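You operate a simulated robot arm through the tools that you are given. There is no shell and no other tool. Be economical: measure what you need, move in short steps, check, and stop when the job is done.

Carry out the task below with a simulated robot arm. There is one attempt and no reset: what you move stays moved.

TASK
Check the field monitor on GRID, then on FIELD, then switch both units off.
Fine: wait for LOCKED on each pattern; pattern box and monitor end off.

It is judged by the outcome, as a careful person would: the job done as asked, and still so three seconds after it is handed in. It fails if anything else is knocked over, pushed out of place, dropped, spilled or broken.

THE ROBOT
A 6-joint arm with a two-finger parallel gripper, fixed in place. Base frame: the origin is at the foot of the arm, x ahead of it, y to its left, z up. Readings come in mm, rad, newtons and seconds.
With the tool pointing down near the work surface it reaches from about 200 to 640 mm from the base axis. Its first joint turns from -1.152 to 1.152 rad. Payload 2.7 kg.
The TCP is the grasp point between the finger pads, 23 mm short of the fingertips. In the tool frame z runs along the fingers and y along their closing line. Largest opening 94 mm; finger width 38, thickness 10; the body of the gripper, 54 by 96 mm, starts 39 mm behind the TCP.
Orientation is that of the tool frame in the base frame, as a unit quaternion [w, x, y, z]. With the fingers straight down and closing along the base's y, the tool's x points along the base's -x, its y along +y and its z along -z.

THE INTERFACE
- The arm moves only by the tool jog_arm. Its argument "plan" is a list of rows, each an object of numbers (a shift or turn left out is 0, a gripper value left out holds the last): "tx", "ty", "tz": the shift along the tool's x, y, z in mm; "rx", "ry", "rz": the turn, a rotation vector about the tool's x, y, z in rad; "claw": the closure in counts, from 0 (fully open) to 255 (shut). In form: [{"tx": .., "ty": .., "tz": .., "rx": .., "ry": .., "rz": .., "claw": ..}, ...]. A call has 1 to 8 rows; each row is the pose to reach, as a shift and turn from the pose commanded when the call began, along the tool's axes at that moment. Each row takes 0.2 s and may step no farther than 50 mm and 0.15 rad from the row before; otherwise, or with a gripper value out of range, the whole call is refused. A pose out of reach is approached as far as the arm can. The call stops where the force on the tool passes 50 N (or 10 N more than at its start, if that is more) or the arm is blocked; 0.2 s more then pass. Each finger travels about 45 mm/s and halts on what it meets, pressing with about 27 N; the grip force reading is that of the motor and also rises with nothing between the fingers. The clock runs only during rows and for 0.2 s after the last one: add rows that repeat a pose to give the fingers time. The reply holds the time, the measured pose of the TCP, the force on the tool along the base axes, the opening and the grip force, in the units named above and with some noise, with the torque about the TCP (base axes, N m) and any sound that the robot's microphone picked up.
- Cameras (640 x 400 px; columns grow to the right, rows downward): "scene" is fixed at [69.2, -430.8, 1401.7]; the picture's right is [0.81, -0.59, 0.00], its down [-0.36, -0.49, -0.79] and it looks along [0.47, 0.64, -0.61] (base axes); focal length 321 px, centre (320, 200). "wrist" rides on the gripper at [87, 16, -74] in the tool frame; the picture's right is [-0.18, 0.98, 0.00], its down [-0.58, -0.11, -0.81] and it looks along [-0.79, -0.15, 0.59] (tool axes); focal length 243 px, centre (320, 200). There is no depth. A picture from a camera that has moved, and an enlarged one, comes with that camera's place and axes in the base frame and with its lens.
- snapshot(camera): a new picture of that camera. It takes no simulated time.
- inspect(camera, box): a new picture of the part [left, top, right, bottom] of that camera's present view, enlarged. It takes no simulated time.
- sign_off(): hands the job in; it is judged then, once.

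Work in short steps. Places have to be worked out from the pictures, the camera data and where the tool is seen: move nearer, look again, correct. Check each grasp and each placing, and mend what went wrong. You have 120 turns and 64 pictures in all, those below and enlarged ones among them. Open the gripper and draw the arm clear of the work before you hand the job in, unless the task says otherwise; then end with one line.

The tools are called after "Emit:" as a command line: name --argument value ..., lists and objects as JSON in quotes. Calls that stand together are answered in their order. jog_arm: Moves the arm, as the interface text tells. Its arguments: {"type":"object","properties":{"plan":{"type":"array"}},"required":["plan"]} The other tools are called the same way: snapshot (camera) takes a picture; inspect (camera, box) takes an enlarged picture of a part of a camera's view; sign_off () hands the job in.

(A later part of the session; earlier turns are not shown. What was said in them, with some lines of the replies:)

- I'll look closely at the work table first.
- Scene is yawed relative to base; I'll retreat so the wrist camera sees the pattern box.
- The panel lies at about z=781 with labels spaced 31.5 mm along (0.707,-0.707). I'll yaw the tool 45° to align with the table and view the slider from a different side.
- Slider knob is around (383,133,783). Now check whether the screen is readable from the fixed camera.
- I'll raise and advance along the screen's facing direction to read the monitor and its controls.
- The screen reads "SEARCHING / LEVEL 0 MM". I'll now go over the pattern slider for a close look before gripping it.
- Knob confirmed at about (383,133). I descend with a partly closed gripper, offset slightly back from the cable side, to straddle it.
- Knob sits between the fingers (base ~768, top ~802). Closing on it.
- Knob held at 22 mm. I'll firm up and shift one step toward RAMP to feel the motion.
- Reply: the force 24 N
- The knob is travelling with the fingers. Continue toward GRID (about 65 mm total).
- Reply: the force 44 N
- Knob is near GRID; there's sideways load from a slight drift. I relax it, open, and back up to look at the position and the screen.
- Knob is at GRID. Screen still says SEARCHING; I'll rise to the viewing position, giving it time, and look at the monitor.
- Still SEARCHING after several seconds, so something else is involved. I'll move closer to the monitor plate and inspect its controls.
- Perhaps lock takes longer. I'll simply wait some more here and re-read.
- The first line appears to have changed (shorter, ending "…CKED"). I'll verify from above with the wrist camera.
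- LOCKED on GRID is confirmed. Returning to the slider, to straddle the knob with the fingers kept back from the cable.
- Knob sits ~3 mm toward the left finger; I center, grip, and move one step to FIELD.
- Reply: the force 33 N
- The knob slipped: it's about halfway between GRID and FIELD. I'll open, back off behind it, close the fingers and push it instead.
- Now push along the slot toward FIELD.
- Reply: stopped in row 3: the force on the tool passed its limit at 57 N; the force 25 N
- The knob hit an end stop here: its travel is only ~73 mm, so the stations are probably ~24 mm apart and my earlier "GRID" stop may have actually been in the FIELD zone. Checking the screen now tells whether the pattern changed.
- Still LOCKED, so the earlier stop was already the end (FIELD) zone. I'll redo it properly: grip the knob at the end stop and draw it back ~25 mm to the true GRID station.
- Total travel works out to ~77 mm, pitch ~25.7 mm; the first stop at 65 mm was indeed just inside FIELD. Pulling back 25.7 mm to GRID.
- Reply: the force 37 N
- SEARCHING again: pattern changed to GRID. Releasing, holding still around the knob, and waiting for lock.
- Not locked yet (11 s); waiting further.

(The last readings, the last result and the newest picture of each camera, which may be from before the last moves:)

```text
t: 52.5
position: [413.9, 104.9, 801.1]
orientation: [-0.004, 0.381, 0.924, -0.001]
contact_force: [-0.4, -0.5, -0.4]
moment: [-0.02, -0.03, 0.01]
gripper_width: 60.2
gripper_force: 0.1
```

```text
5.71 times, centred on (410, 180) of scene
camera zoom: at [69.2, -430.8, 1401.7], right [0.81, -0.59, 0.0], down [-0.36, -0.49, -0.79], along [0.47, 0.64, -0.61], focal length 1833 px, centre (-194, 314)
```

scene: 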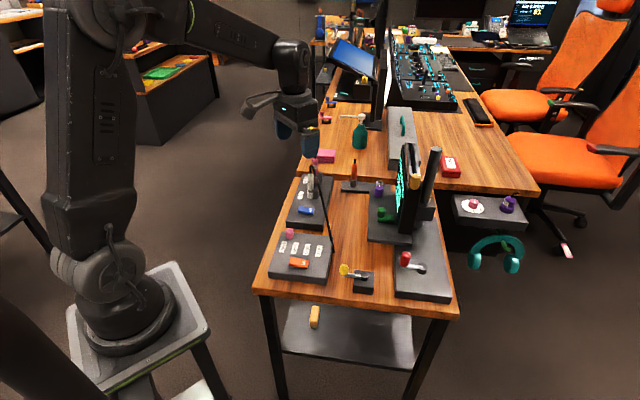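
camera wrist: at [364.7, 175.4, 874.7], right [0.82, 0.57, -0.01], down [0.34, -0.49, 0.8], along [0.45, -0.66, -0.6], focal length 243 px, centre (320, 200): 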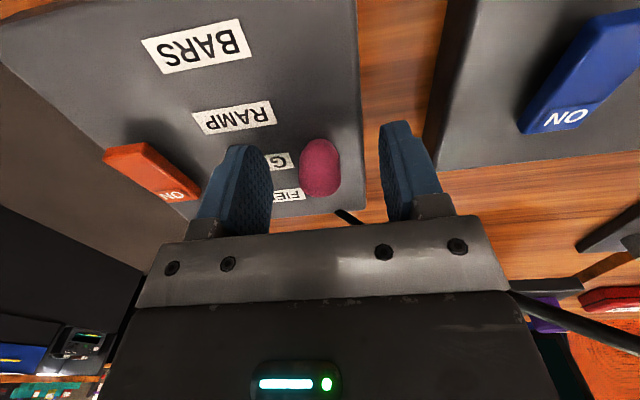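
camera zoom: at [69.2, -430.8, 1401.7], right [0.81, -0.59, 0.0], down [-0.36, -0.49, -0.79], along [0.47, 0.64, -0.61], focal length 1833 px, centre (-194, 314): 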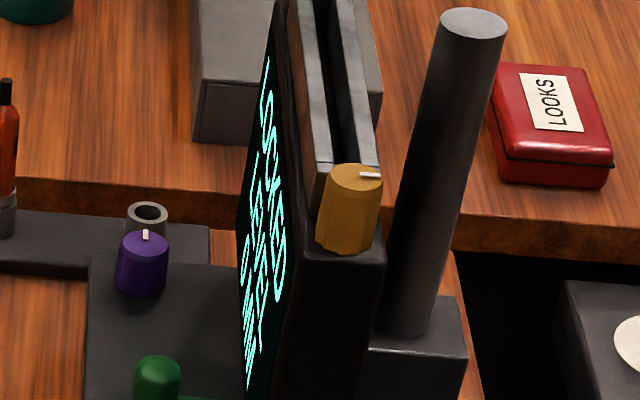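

LOCKED on GRID. Now grip and move on to FIELD (the end station).

Emit:
jog_arm --plan '[{"claw": 150}, {"claw": 200}, {"claw": 230}, {"claw": 230}, {"claw": 230}]'

Emit:
jog_arm --plan '[{"tx": -6}, {"tx": -12}, {"tx": -18}, {"tx": -24}, {"tx": -25}, {"tx": -25}]'

Emit:
jog_arm --plan '[{"claw": 200}, {"claw": 110}, {"claw": 92}, {"claw": 92}]'

Emit:
snapshot --camera "wrist"

Emit:
inspect --camera "scene" --box '[395, 145, 425, 215]'

```text
t: 53.7
position: [413.4, 102.3, 799.7]
orientation: [-0.005, 0.382, 0.924, -0.001]
contact_force: [-8.7, -9.9, 4.3]
moment: [0.31, -0.32, -0.08]
gripper_width: 20.8
gripper_force: 45.0
```

```text
t: 55.1
position: [430.4, 86.1, 800.6]
orientation: [-0.005, 0.381, 0.924, -0.002]
contact_force: [-1.5, -1.7, -26.7]
moment: [0.47, -0.35, -0.01]
gripper_width: 21.0
gripper_force: 44.4
```

```text
t: 56.1
position: [430.2, 86.8, 801.8]
orientation: [-0.004, 0.381, 0.925, -0.002]
contact_force: [-0.4, -0.2, -0.3]
moment: [-0.01, 0.01, -0.02]
gripper_width: 59.9
gripper_force: 0.1
```

```text
23 pictures are left
camera wrist: at [381.7, 157.6, 875.9], right [0.82, 0.57, -0.01], down [0.34, -0.49, 0.8], along [0.45, -0.66, -0.6], focal length 243 px, centre (320, 200)
```

wrist: 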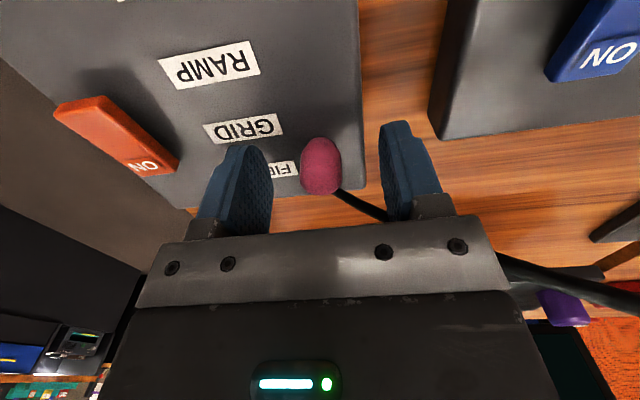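

```text
5.71 times, centred on (410, 180) of scene
camera zoom: at [69.2, -430.8, 1401.7], right [0.81, -0.59, 0.0], down [-0.36, -0.49, -0.79], along [0.47, 0.64, -0.61], focal length 1833 px, centre (-194, 314)
```

zoom: 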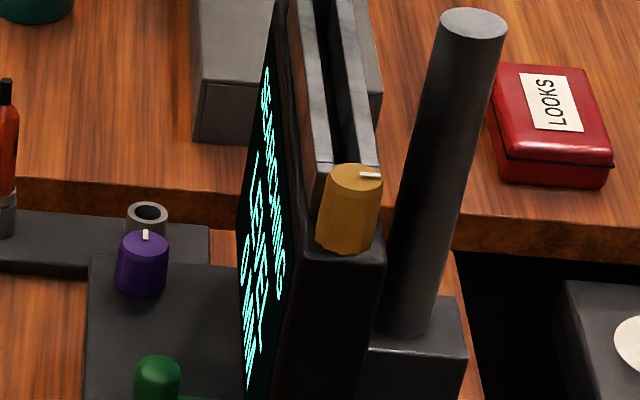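

Pattern changed to FIELD (SEARCHING). While waiting, I lift clear and look at the rockers.

Emit:
jog_arm --plan '[{"tz": -40}, {"tz": -80}, {"tx": 20, "tz": -100}, {"tx": 40, "ty": -20, "tz": -110}, {"tx": 50, "ty": -40, "tz": -110}, {"tx": 50, "ty": -40, "tz": -110}]'

Emit:
inspect --camera "wrist" --box '[200, 0, 620, 160]'

```text
t: 57.5
position: [370.1, 89.6, 909.8]
orientation: [-0.004, 0.382, 0.924, -0.001]
contact_force: [-0.2, 0.5, -0.4]
moment: [-0.03, 0.0, -0.02]
gripper_width: 60.2
gripper_force: 0.2
```

```text
1.52 times, centred on (410, 80) of wrist
camera zoom: at [320.7, 161.7, 984.2], right [0.82, 0.57, -0.01], down [0.34, -0.49, 0.8], along [0.45, -0.66, -0.6], focal length 370 px, centre (183, 383)
```

zoom: 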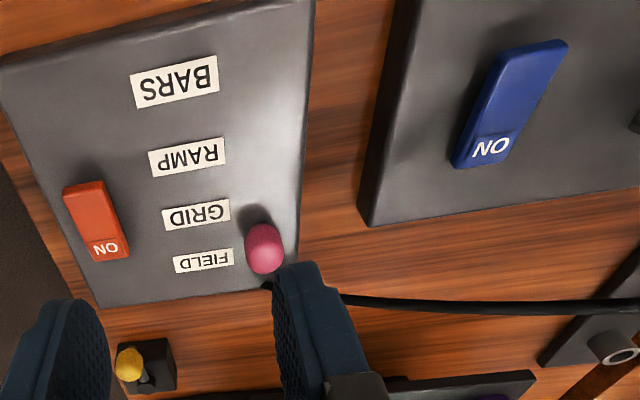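

Both rockers have the end away from "ON" raised; that end must be pressed. I'll rotate the tool 90° (narrow side toward the plugs) while waiting for the FIELD lock.

Emit:
jog_arm --plan '[{"rz": -0.14, "claw": 255}, {"rz": -0.28}, {"rz": -0.42}, {"rz": -0.56}, {"rz": -0.7}, {"rz": -0.84}, {"rz": -0.98}, {"rz": -1.12}]'

Emit:
jog_arm --plan '[{"rz": -0.15}, {"rz": -0.3}, {"rz": -0.451}, {"rz": -0.451}, {"rz": -0.451}, {"rz": -0.451}, {"rz": -0.451}, {"rz": -0.451}]'

Emit:
jog_arm --plan '[{}, {}, {}, {}, {}, {}, {}, {}]'

Emit:
jog_arm --plan '[{}, {}, {}, {}, {}, {}, {}, {}]'

Emit:
jog_arm --plan '[{}, {}, {}, {}, {}, {}, {}, {}]'

Emit:
jog_arm --plan '[{}, {}, {}, {}, {}, {}, {}, {}]'

Emit:
jog_arm --plan '[{}, {}, {}, {}, {}, {}, {}, {}]'

Emit:
inspect --camera "scene" --box '[395, 145, 425, 215]'

Emit:
snapshot --camera "wrist"

```text
t: 59.3
position: [367.1, 91.6, 911.1]
orientation: [-0.003, -0.171, 0.985, 0.001]
contact_force: [-0.2, -1.0, 0.2]
moment: [0.0, 0.02, 0.01]
gripper_width: 0.2
gripper_force: 27.0
```

```text
t: 61.1
position: [367.5, 93.0, 912.2]
orientation: [-0.004, -0.384, 0.923, 0.003]
contact_force: [1.0, 0.3, -0.7]
moment: [0.0, -0.03, -0.03]
gripper_width: 0.1
gripper_force: 26.9
```

```text
t: 62.9
position: [368.1, 93.0, 912.8]
orientation: [-0.003, -0.385, 0.923, 0.002]
contact_force: [0.8, 0.3, 0.7]
moment: [-0.01, -0.01, 0.0]
gripper_width: 0.1
gripper_force: 26.4
```

```text
t: 64.7
position: [367.7, 93.0, 912.6]
orientation: [-0.003, -0.384, 0.923, 0.003]
contact_force: [0.1, 0.7, 0.7]
moment: [0.0, 0.01, -0.01]
gripper_width: 0.0
gripper_force: 27.2
```

```text
t: 66.5
position: [368.9, 92.3, 911.4]
orientation: [-0.004, -0.385, 0.923, 0.002]
contact_force: [0.2, 0.2, -0.6]
moment: [0.0, 0.01, 0.01]
gripper_width: 0.1
gripper_force: 26.7
```

```text
t: 68.3
position: [368.2, 93.4, 912.0]
orientation: [-0.004, -0.383, 0.924, 0.002]
contact_force: [0.4, 0.3, 0.1]
moment: [0.03, -0.02, -0.04]
gripper_width: 0.1
gripper_force: 27.6
```

```text
t: 70.1
position: [368.3, 92.6, 912.7]
orientation: [-0.003, -0.384, 0.923, 0.003]
contact_force: [-0.1, 0.4, 0.7]
moment: [0.03, 0.01, 0.01]
gripper_width: 0.1
gripper_force: 26.6
```

```text
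5.71 times, centred on (410, 180) of scene
camera zoom: at [69.2, -430.8, 1401.7], right [0.81, -0.59, 0.0], down [-0.36, -0.49, -0.79], along [0.47, 0.64, -0.61], focal length 1833 px, centre (-194, 314)
```

zoom: 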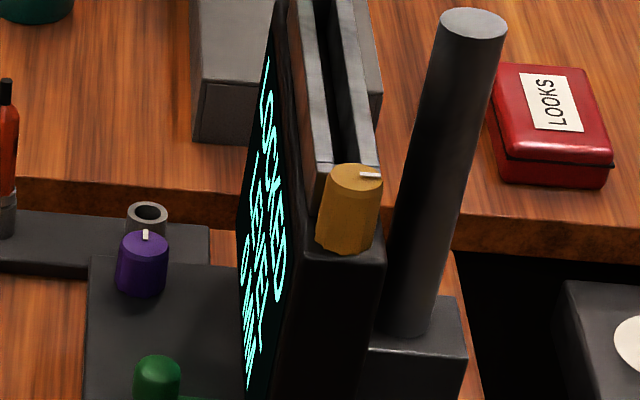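

```text
19 pictures are left
camera wrist: at [296.4, 41.9, 985.9], right [-0.57, 0.82, 0.01], down [0.49, 0.34, 0.8], along [0.66, 0.46, -0.6], focal length 243 px, centre (320, 200)
```

wrist: 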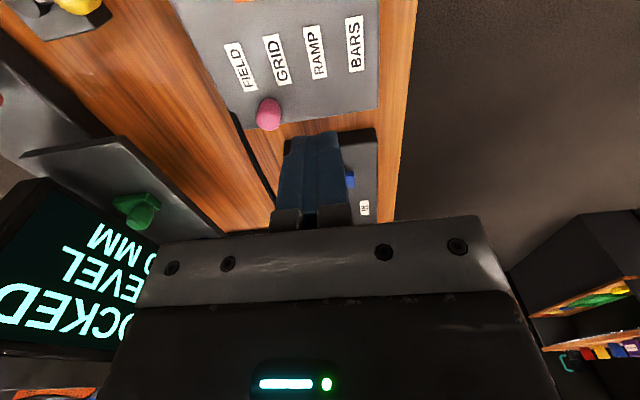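

FIELD is LOCKED. Now pattern box off: move above the raised end of the orange rocker.

Emit:
jog_arm --plan '[{"tx": 30, "ty": -4}, {"tx": 55, "ty": -8, "tz": 20}, {"tx": 55, "ty": -8, "tz": 55}, {"tx": 55, "ty": -8, "tz": 75}, {"tx": 55, "ty": -8, "tz": 80}]'

Emit:
inspect --camera "scene" --box '[255, 190, 355, 300]'

Emit:
snapshot --camera "wrist"

```text
t: 71.3
position: [336.3, 48.1, 832.2]
orientation: [-0.003, -0.384, 0.924, 0.002]
contact_force: [-0.8, -0.9, 0.3]
moment: [-0.01, -0.02, -0.03]
gripper_width: 0.1
gripper_force: 27.6
```

```text
3.64 times, centred on (305, 245) of scene
camera zoom: at [69.2, -430.8, 1401.7], right [0.81, -0.59, 0.0], down [-0.36, -0.49, -0.79], along [0.47, 0.64, -0.61], focal length 1166 px, centre (374, 36)
```

zoom: 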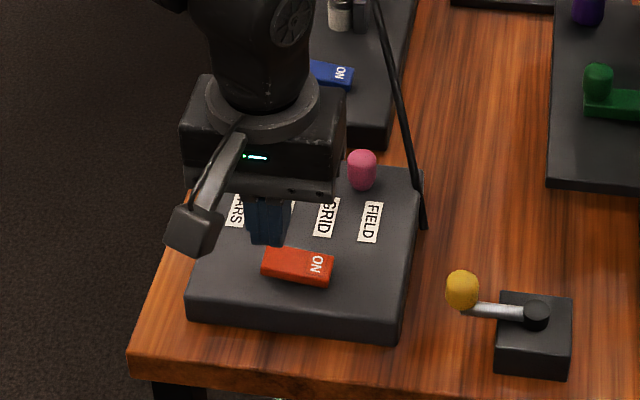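

```text
17 pictures are left
camera wrist: at [263.6, -4.0, 905.0], right [-0.57, 0.82, 0.01], down [0.49, 0.33, 0.8], along [0.66, 0.46, -0.6], focal length 243 px, centre (320, 200)
```

wrist: 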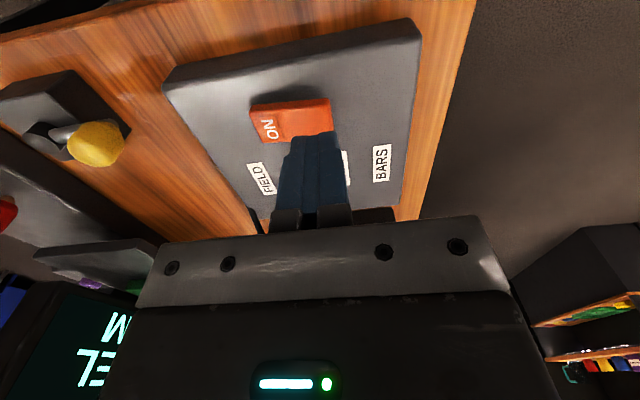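

The projected press point lies on the rocker's raised end. Pressing down gently.

Emit:
jog_arm --plan '[{"tz": 12}, {"tz": 18}, {"tz": 22}, {"tz": 26}, {"tz": 29}, {"tz": 32}]'

Emit:
inspect --camera "scene" --box '[255, 190, 355, 300]'

```text
t: 72.4
position: [335.5, 48.8, 807.7]
orientation: [-0.004, -0.385, 0.923, 0.002]
contact_force: [-4.7, 0.5, 14.7]
moment: [0.05, -0.06, 0.04]
gripper_width: 0.0
gripper_force: 26.9
stopped in row 5: the force on the tool passed its limit at 62 N (the readings are from after the stop); the commanded pose is now the measured one
```

```text
3.64 times, centred on (305, 245) of scene
camera zoom: at [68.9, -430.8, 1401.7], right [0.81, -0.59, 0.0], down [-0.36, -0.49, -0.79], along [0.47, 0.64, -0.61], focal length 1166 px, centre (374, 36)
```

zoom: 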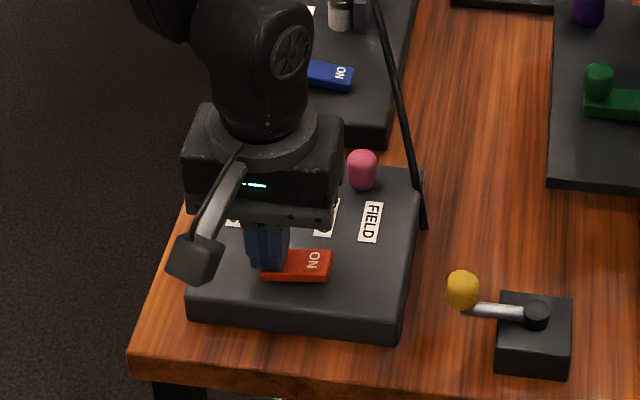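

The rocker appears tipped the other way. Raising to confirm.

Emit:
jog_arm --plan '[{"tz": -20}, {"tz": -50}, {"tz": -80}, {"tz": -80}]'

Emit:
snapshot --camera "wrist"

Emit:
inspect --camera "scene" --box '[255, 140, 455, 300]'

```text
t: 73.4
position: [335.1, 48.8, 886.3]
orientation: [-0.003, -0.385, 0.923, 0.001]
contact_force: [-0.4, 0.9, 0.3]
moment: [0.0, 0.04, 0.0]
gripper_width: 0.0
gripper_force: 27.0
```

```text
15 pictures are left
camera wrist: at [263.7, -2.3, 960.1], right [-0.57, 0.82, 0.01], down [0.49, 0.33, 0.8], along [0.66, 0.46, -0.6], focal length 243 px, centre (320, 200)
```

wrist: 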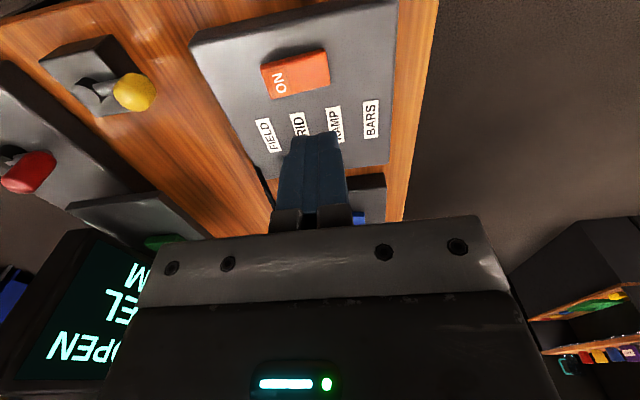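

```text
2.50 times, centred on (355, 220) of scene
camera zoom: at [69.2, -430.8, 1401.7], right [0.81, -0.59, 0.0], down [-0.36, -0.49, -0.79], along [0.47, 0.64, -0.61], focal length 802 px, centre (232, 150)
```

zoom: 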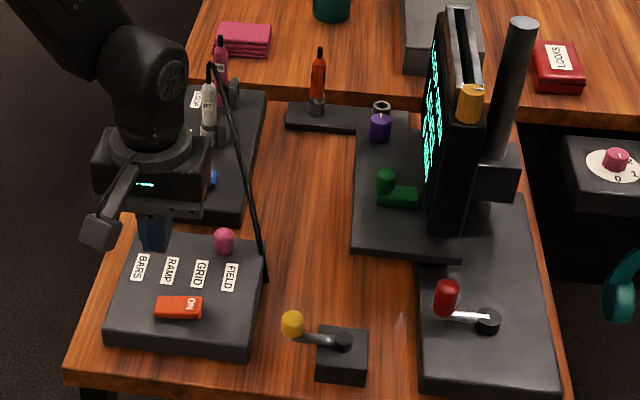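

Screen now ends in "OPEN" — pattern box is off. Next, move above the blue rocker, the ON switch of the unit with the IN/LOOP connectors.

Emit:
jog_arm --plan '[{"tx": -41, "ty": 4}, {"tx": -82, "ty": 8}, {"tx": -123, "ty": 12}, {"tx": -164, "ty": 16}, {"tx": -195, "ty": 20}, {"tx": -195, "ty": 20}]'

Emit:
snapshot --camera "wrist"

```text
t: 74.8
position: [457.3, 200.3, 884.8]
orientation: [-0.002, -0.385, 0.923, 0.002]
contact_force: [0.0, 0.6, 0.3]
moment: [0.01, 0.02, -0.02]
gripper_width: 0.0
gripper_force: 27.2
```

```text
13 pictures are left
camera wrist: at [385.1, 149.0, 958.0], right [-0.57, 0.82, 0.01], down [0.49, 0.33, 0.8], along [0.66, 0.46, -0.6], focal length 243 px, centre (320, 200)
```

wrist: 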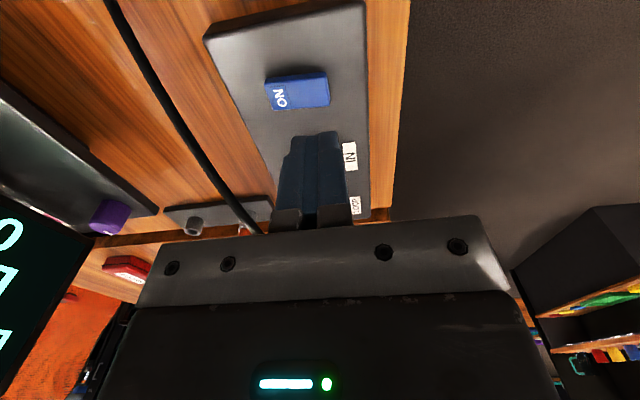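

Blue rocker's raised end is near (463,209). Centering and pressing the same way.

Emit:
jog_arm --plan '[{"tx": -10, "ty": -3.5, "tz": 25}, {"tx": -10, "ty": -3.5, "tz": 50}, {"tx": -10, "ty": -3.5, "tz": 62}]'

Emit:
inspect --camera "scene" --box '[255, 150, 355, 260]'

Emit:
jog_arm --plan '[{"tz": 6}, {"tz": 10}, {"tz": 14}, {"tz": 18}, {"tz": 22}]'

Emit:
inspect --camera "scene" --box '[255, 130, 455, 290]'

```text
t: 75.6
position: [466.6, 205.3, 822.0]
orientation: [-0.002, -0.384, 0.923, 0.002]
contact_force: [0.8, 0.1, -0.7]
moment: [0.0, -0.01, 0.01]
gripper_width: 0.0
gripper_force: 26.8
```

```text
3.64 times, centred on (305, 205) of scene
camera zoom: at [69.2, -430.8, 1401.7], right [0.81, -0.59, 0.0], down [-0.36, -0.49, -0.79], along [0.47, 0.64, -0.61], focal length 1166 px, centre (374, 182)
```

zoom: 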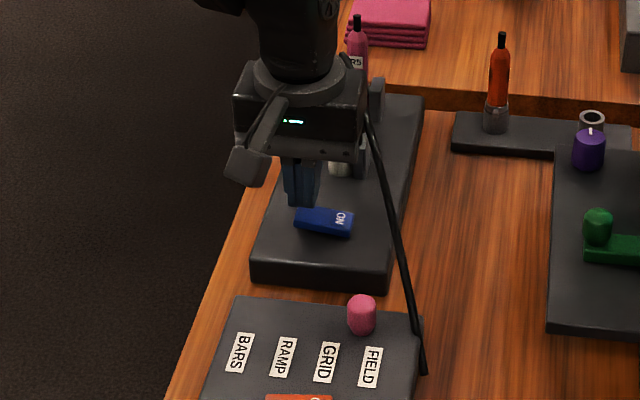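

```text
t: 76.8
position: [466.0, 206.7, 806.7]
orientation: [-0.004, -0.385, 0.923, 0.003]
contact_force: [-8.3, -3.2, 11.4]
moment: [-0.05, 0.03, -0.02]
gripper_width: 0.0
gripper_force: 26.8
stopped in row 5: the force on the tool passed its limit at 57 N (the readings are from after the stop); the commanded pose is now the measured one
```

```text
2.50 times, centred on (355, 210) of scene
camera zoom: at [68.8, -430.9, 1401.6], right [0.81, -0.59, 0.0], down [-0.36, -0.49, -0.79], along [0.47, 0.64, -0.61], focal length 802 px, centre (232, 175)
```

zoom: 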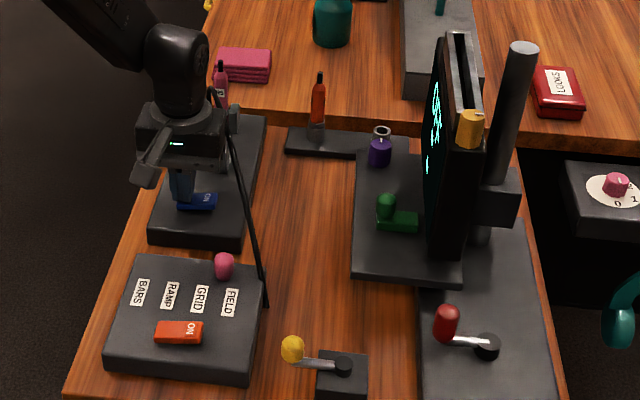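

The screen text has changed. Raising off and reading the screen.

Emit:
jog_arm --plan '[{"tz": -30}, {"tz": -75}, {"tx": 30, "tz": -100}, {"tx": 70, "tz": -100}, {"tx": 110, "tz": -100}]'

Emit:
snapshot --camera "wrist"

Emit:
inspect --camera "scene" --box '[390, 140, 430, 220]'

```text
t: 78.0
position: [390.5, 128.4, 906.7]
orientation: [-0.004, -0.385, 0.923, 0.003]
contact_force: [0.2, 0.6, -0.9]
moment: [0.03, -0.01, 0.02]
gripper_width: 0.0
gripper_force: 27.2
```

```text
10 pictures are left
camera wrist: at [318.3, 77.5, 980.7], right [-0.57, 0.82, 0.01], down [0.49, 0.33, 0.8], along [0.66, 0.46, -0.6], focal length 243 px, centre (320, 200)
```

wrist: 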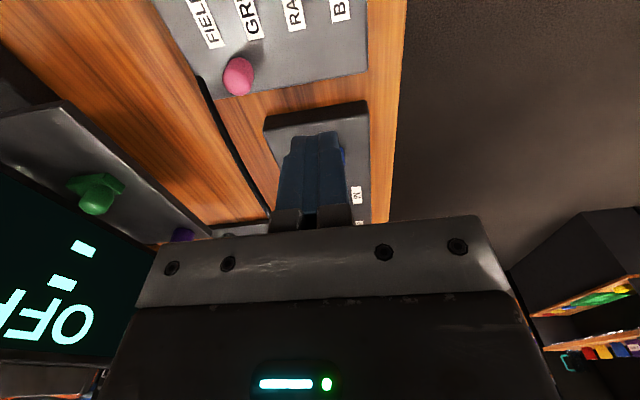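

```text
5.00 times, centred on (410, 180) of scene
camera zoom: at [69.2, -430.7, 1401.7], right [0.81, -0.59, 0.0], down [-0.36, -0.49, -0.79], along [0.47, 0.64, -0.61], focal length 1604 px, centre (-130, 300)
```

zoom: 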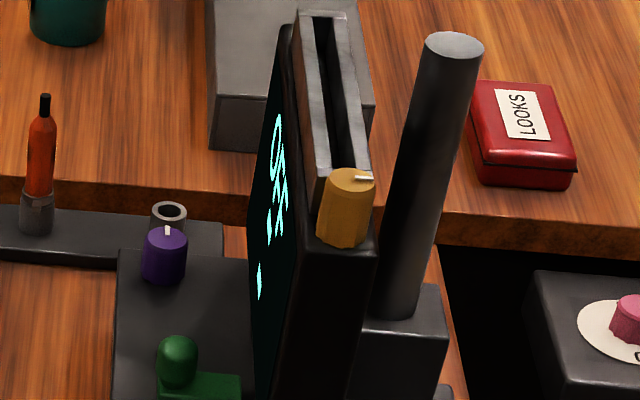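

The monitor reads OFF. I open the gripper, draw clear and do a final check of both rockers.

Emit:
jog_arm --plan '[{"tz": -40, "claw": 120}, {"tz": -80, "claw": 0}, {"tx": 30, "tz": -110, "claw": 0}, {"tx": 60, "tz": -130, "claw": 0}, {"tx": 60, "tz": -130, "claw": 0}, {"tx": 60, "tz": -130, "claw": 0}]'

Emit:
inspect --camera "scene" --box '[255, 150, 365, 290]'

Emit:
snapshot --camera "scene"

```text
t: 79.5
position: [349.0, 86.2, 1037.4]
orientation: [-0.003, -0.386, 0.923, 0.003]
contact_force: [0.0, 0.6, -0.5]
moment: [0.0, 0.0, 0.0]
gripper_width: 93.8
gripper_force: 0.2
```

```text
2.86 times, centred on (310, 220) of scene
camera zoom: at [69.2, -430.8, 1401.7], right [0.81, -0.59, 0.0], down [-0.36, -0.49, -0.79], along [0.47, 0.64, -0.61], focal length 916 px, centre (349, 143)
```

zoom: 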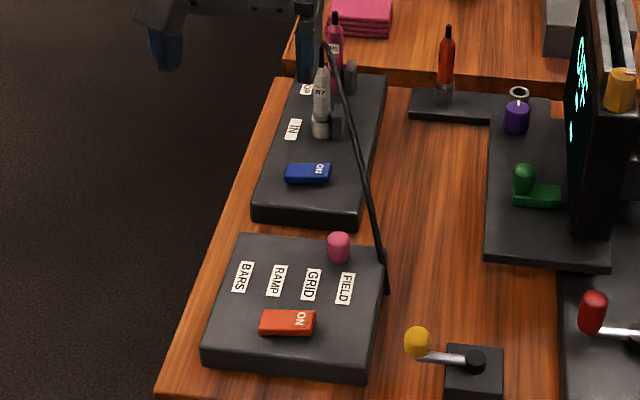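

```text
7 pictures are left
```

scene: 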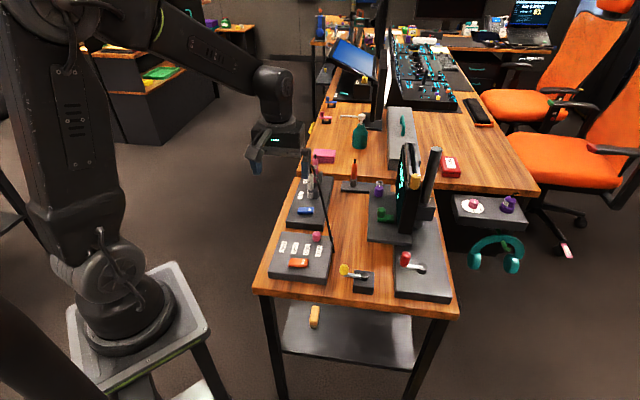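

Both rockers are tipped to off, nothing else has moved, and the arm is clear with the gripper open. Handing in.

Emit:
sign_off

```text
The job is handed in.
```

The monitor showed LOCKED on GRID and then on FIELD, and the pattern box and monitor are both switched off. My first move overshot GRID into FIELD, and it locked there. I went back and did GRID then FIELD in the right order.
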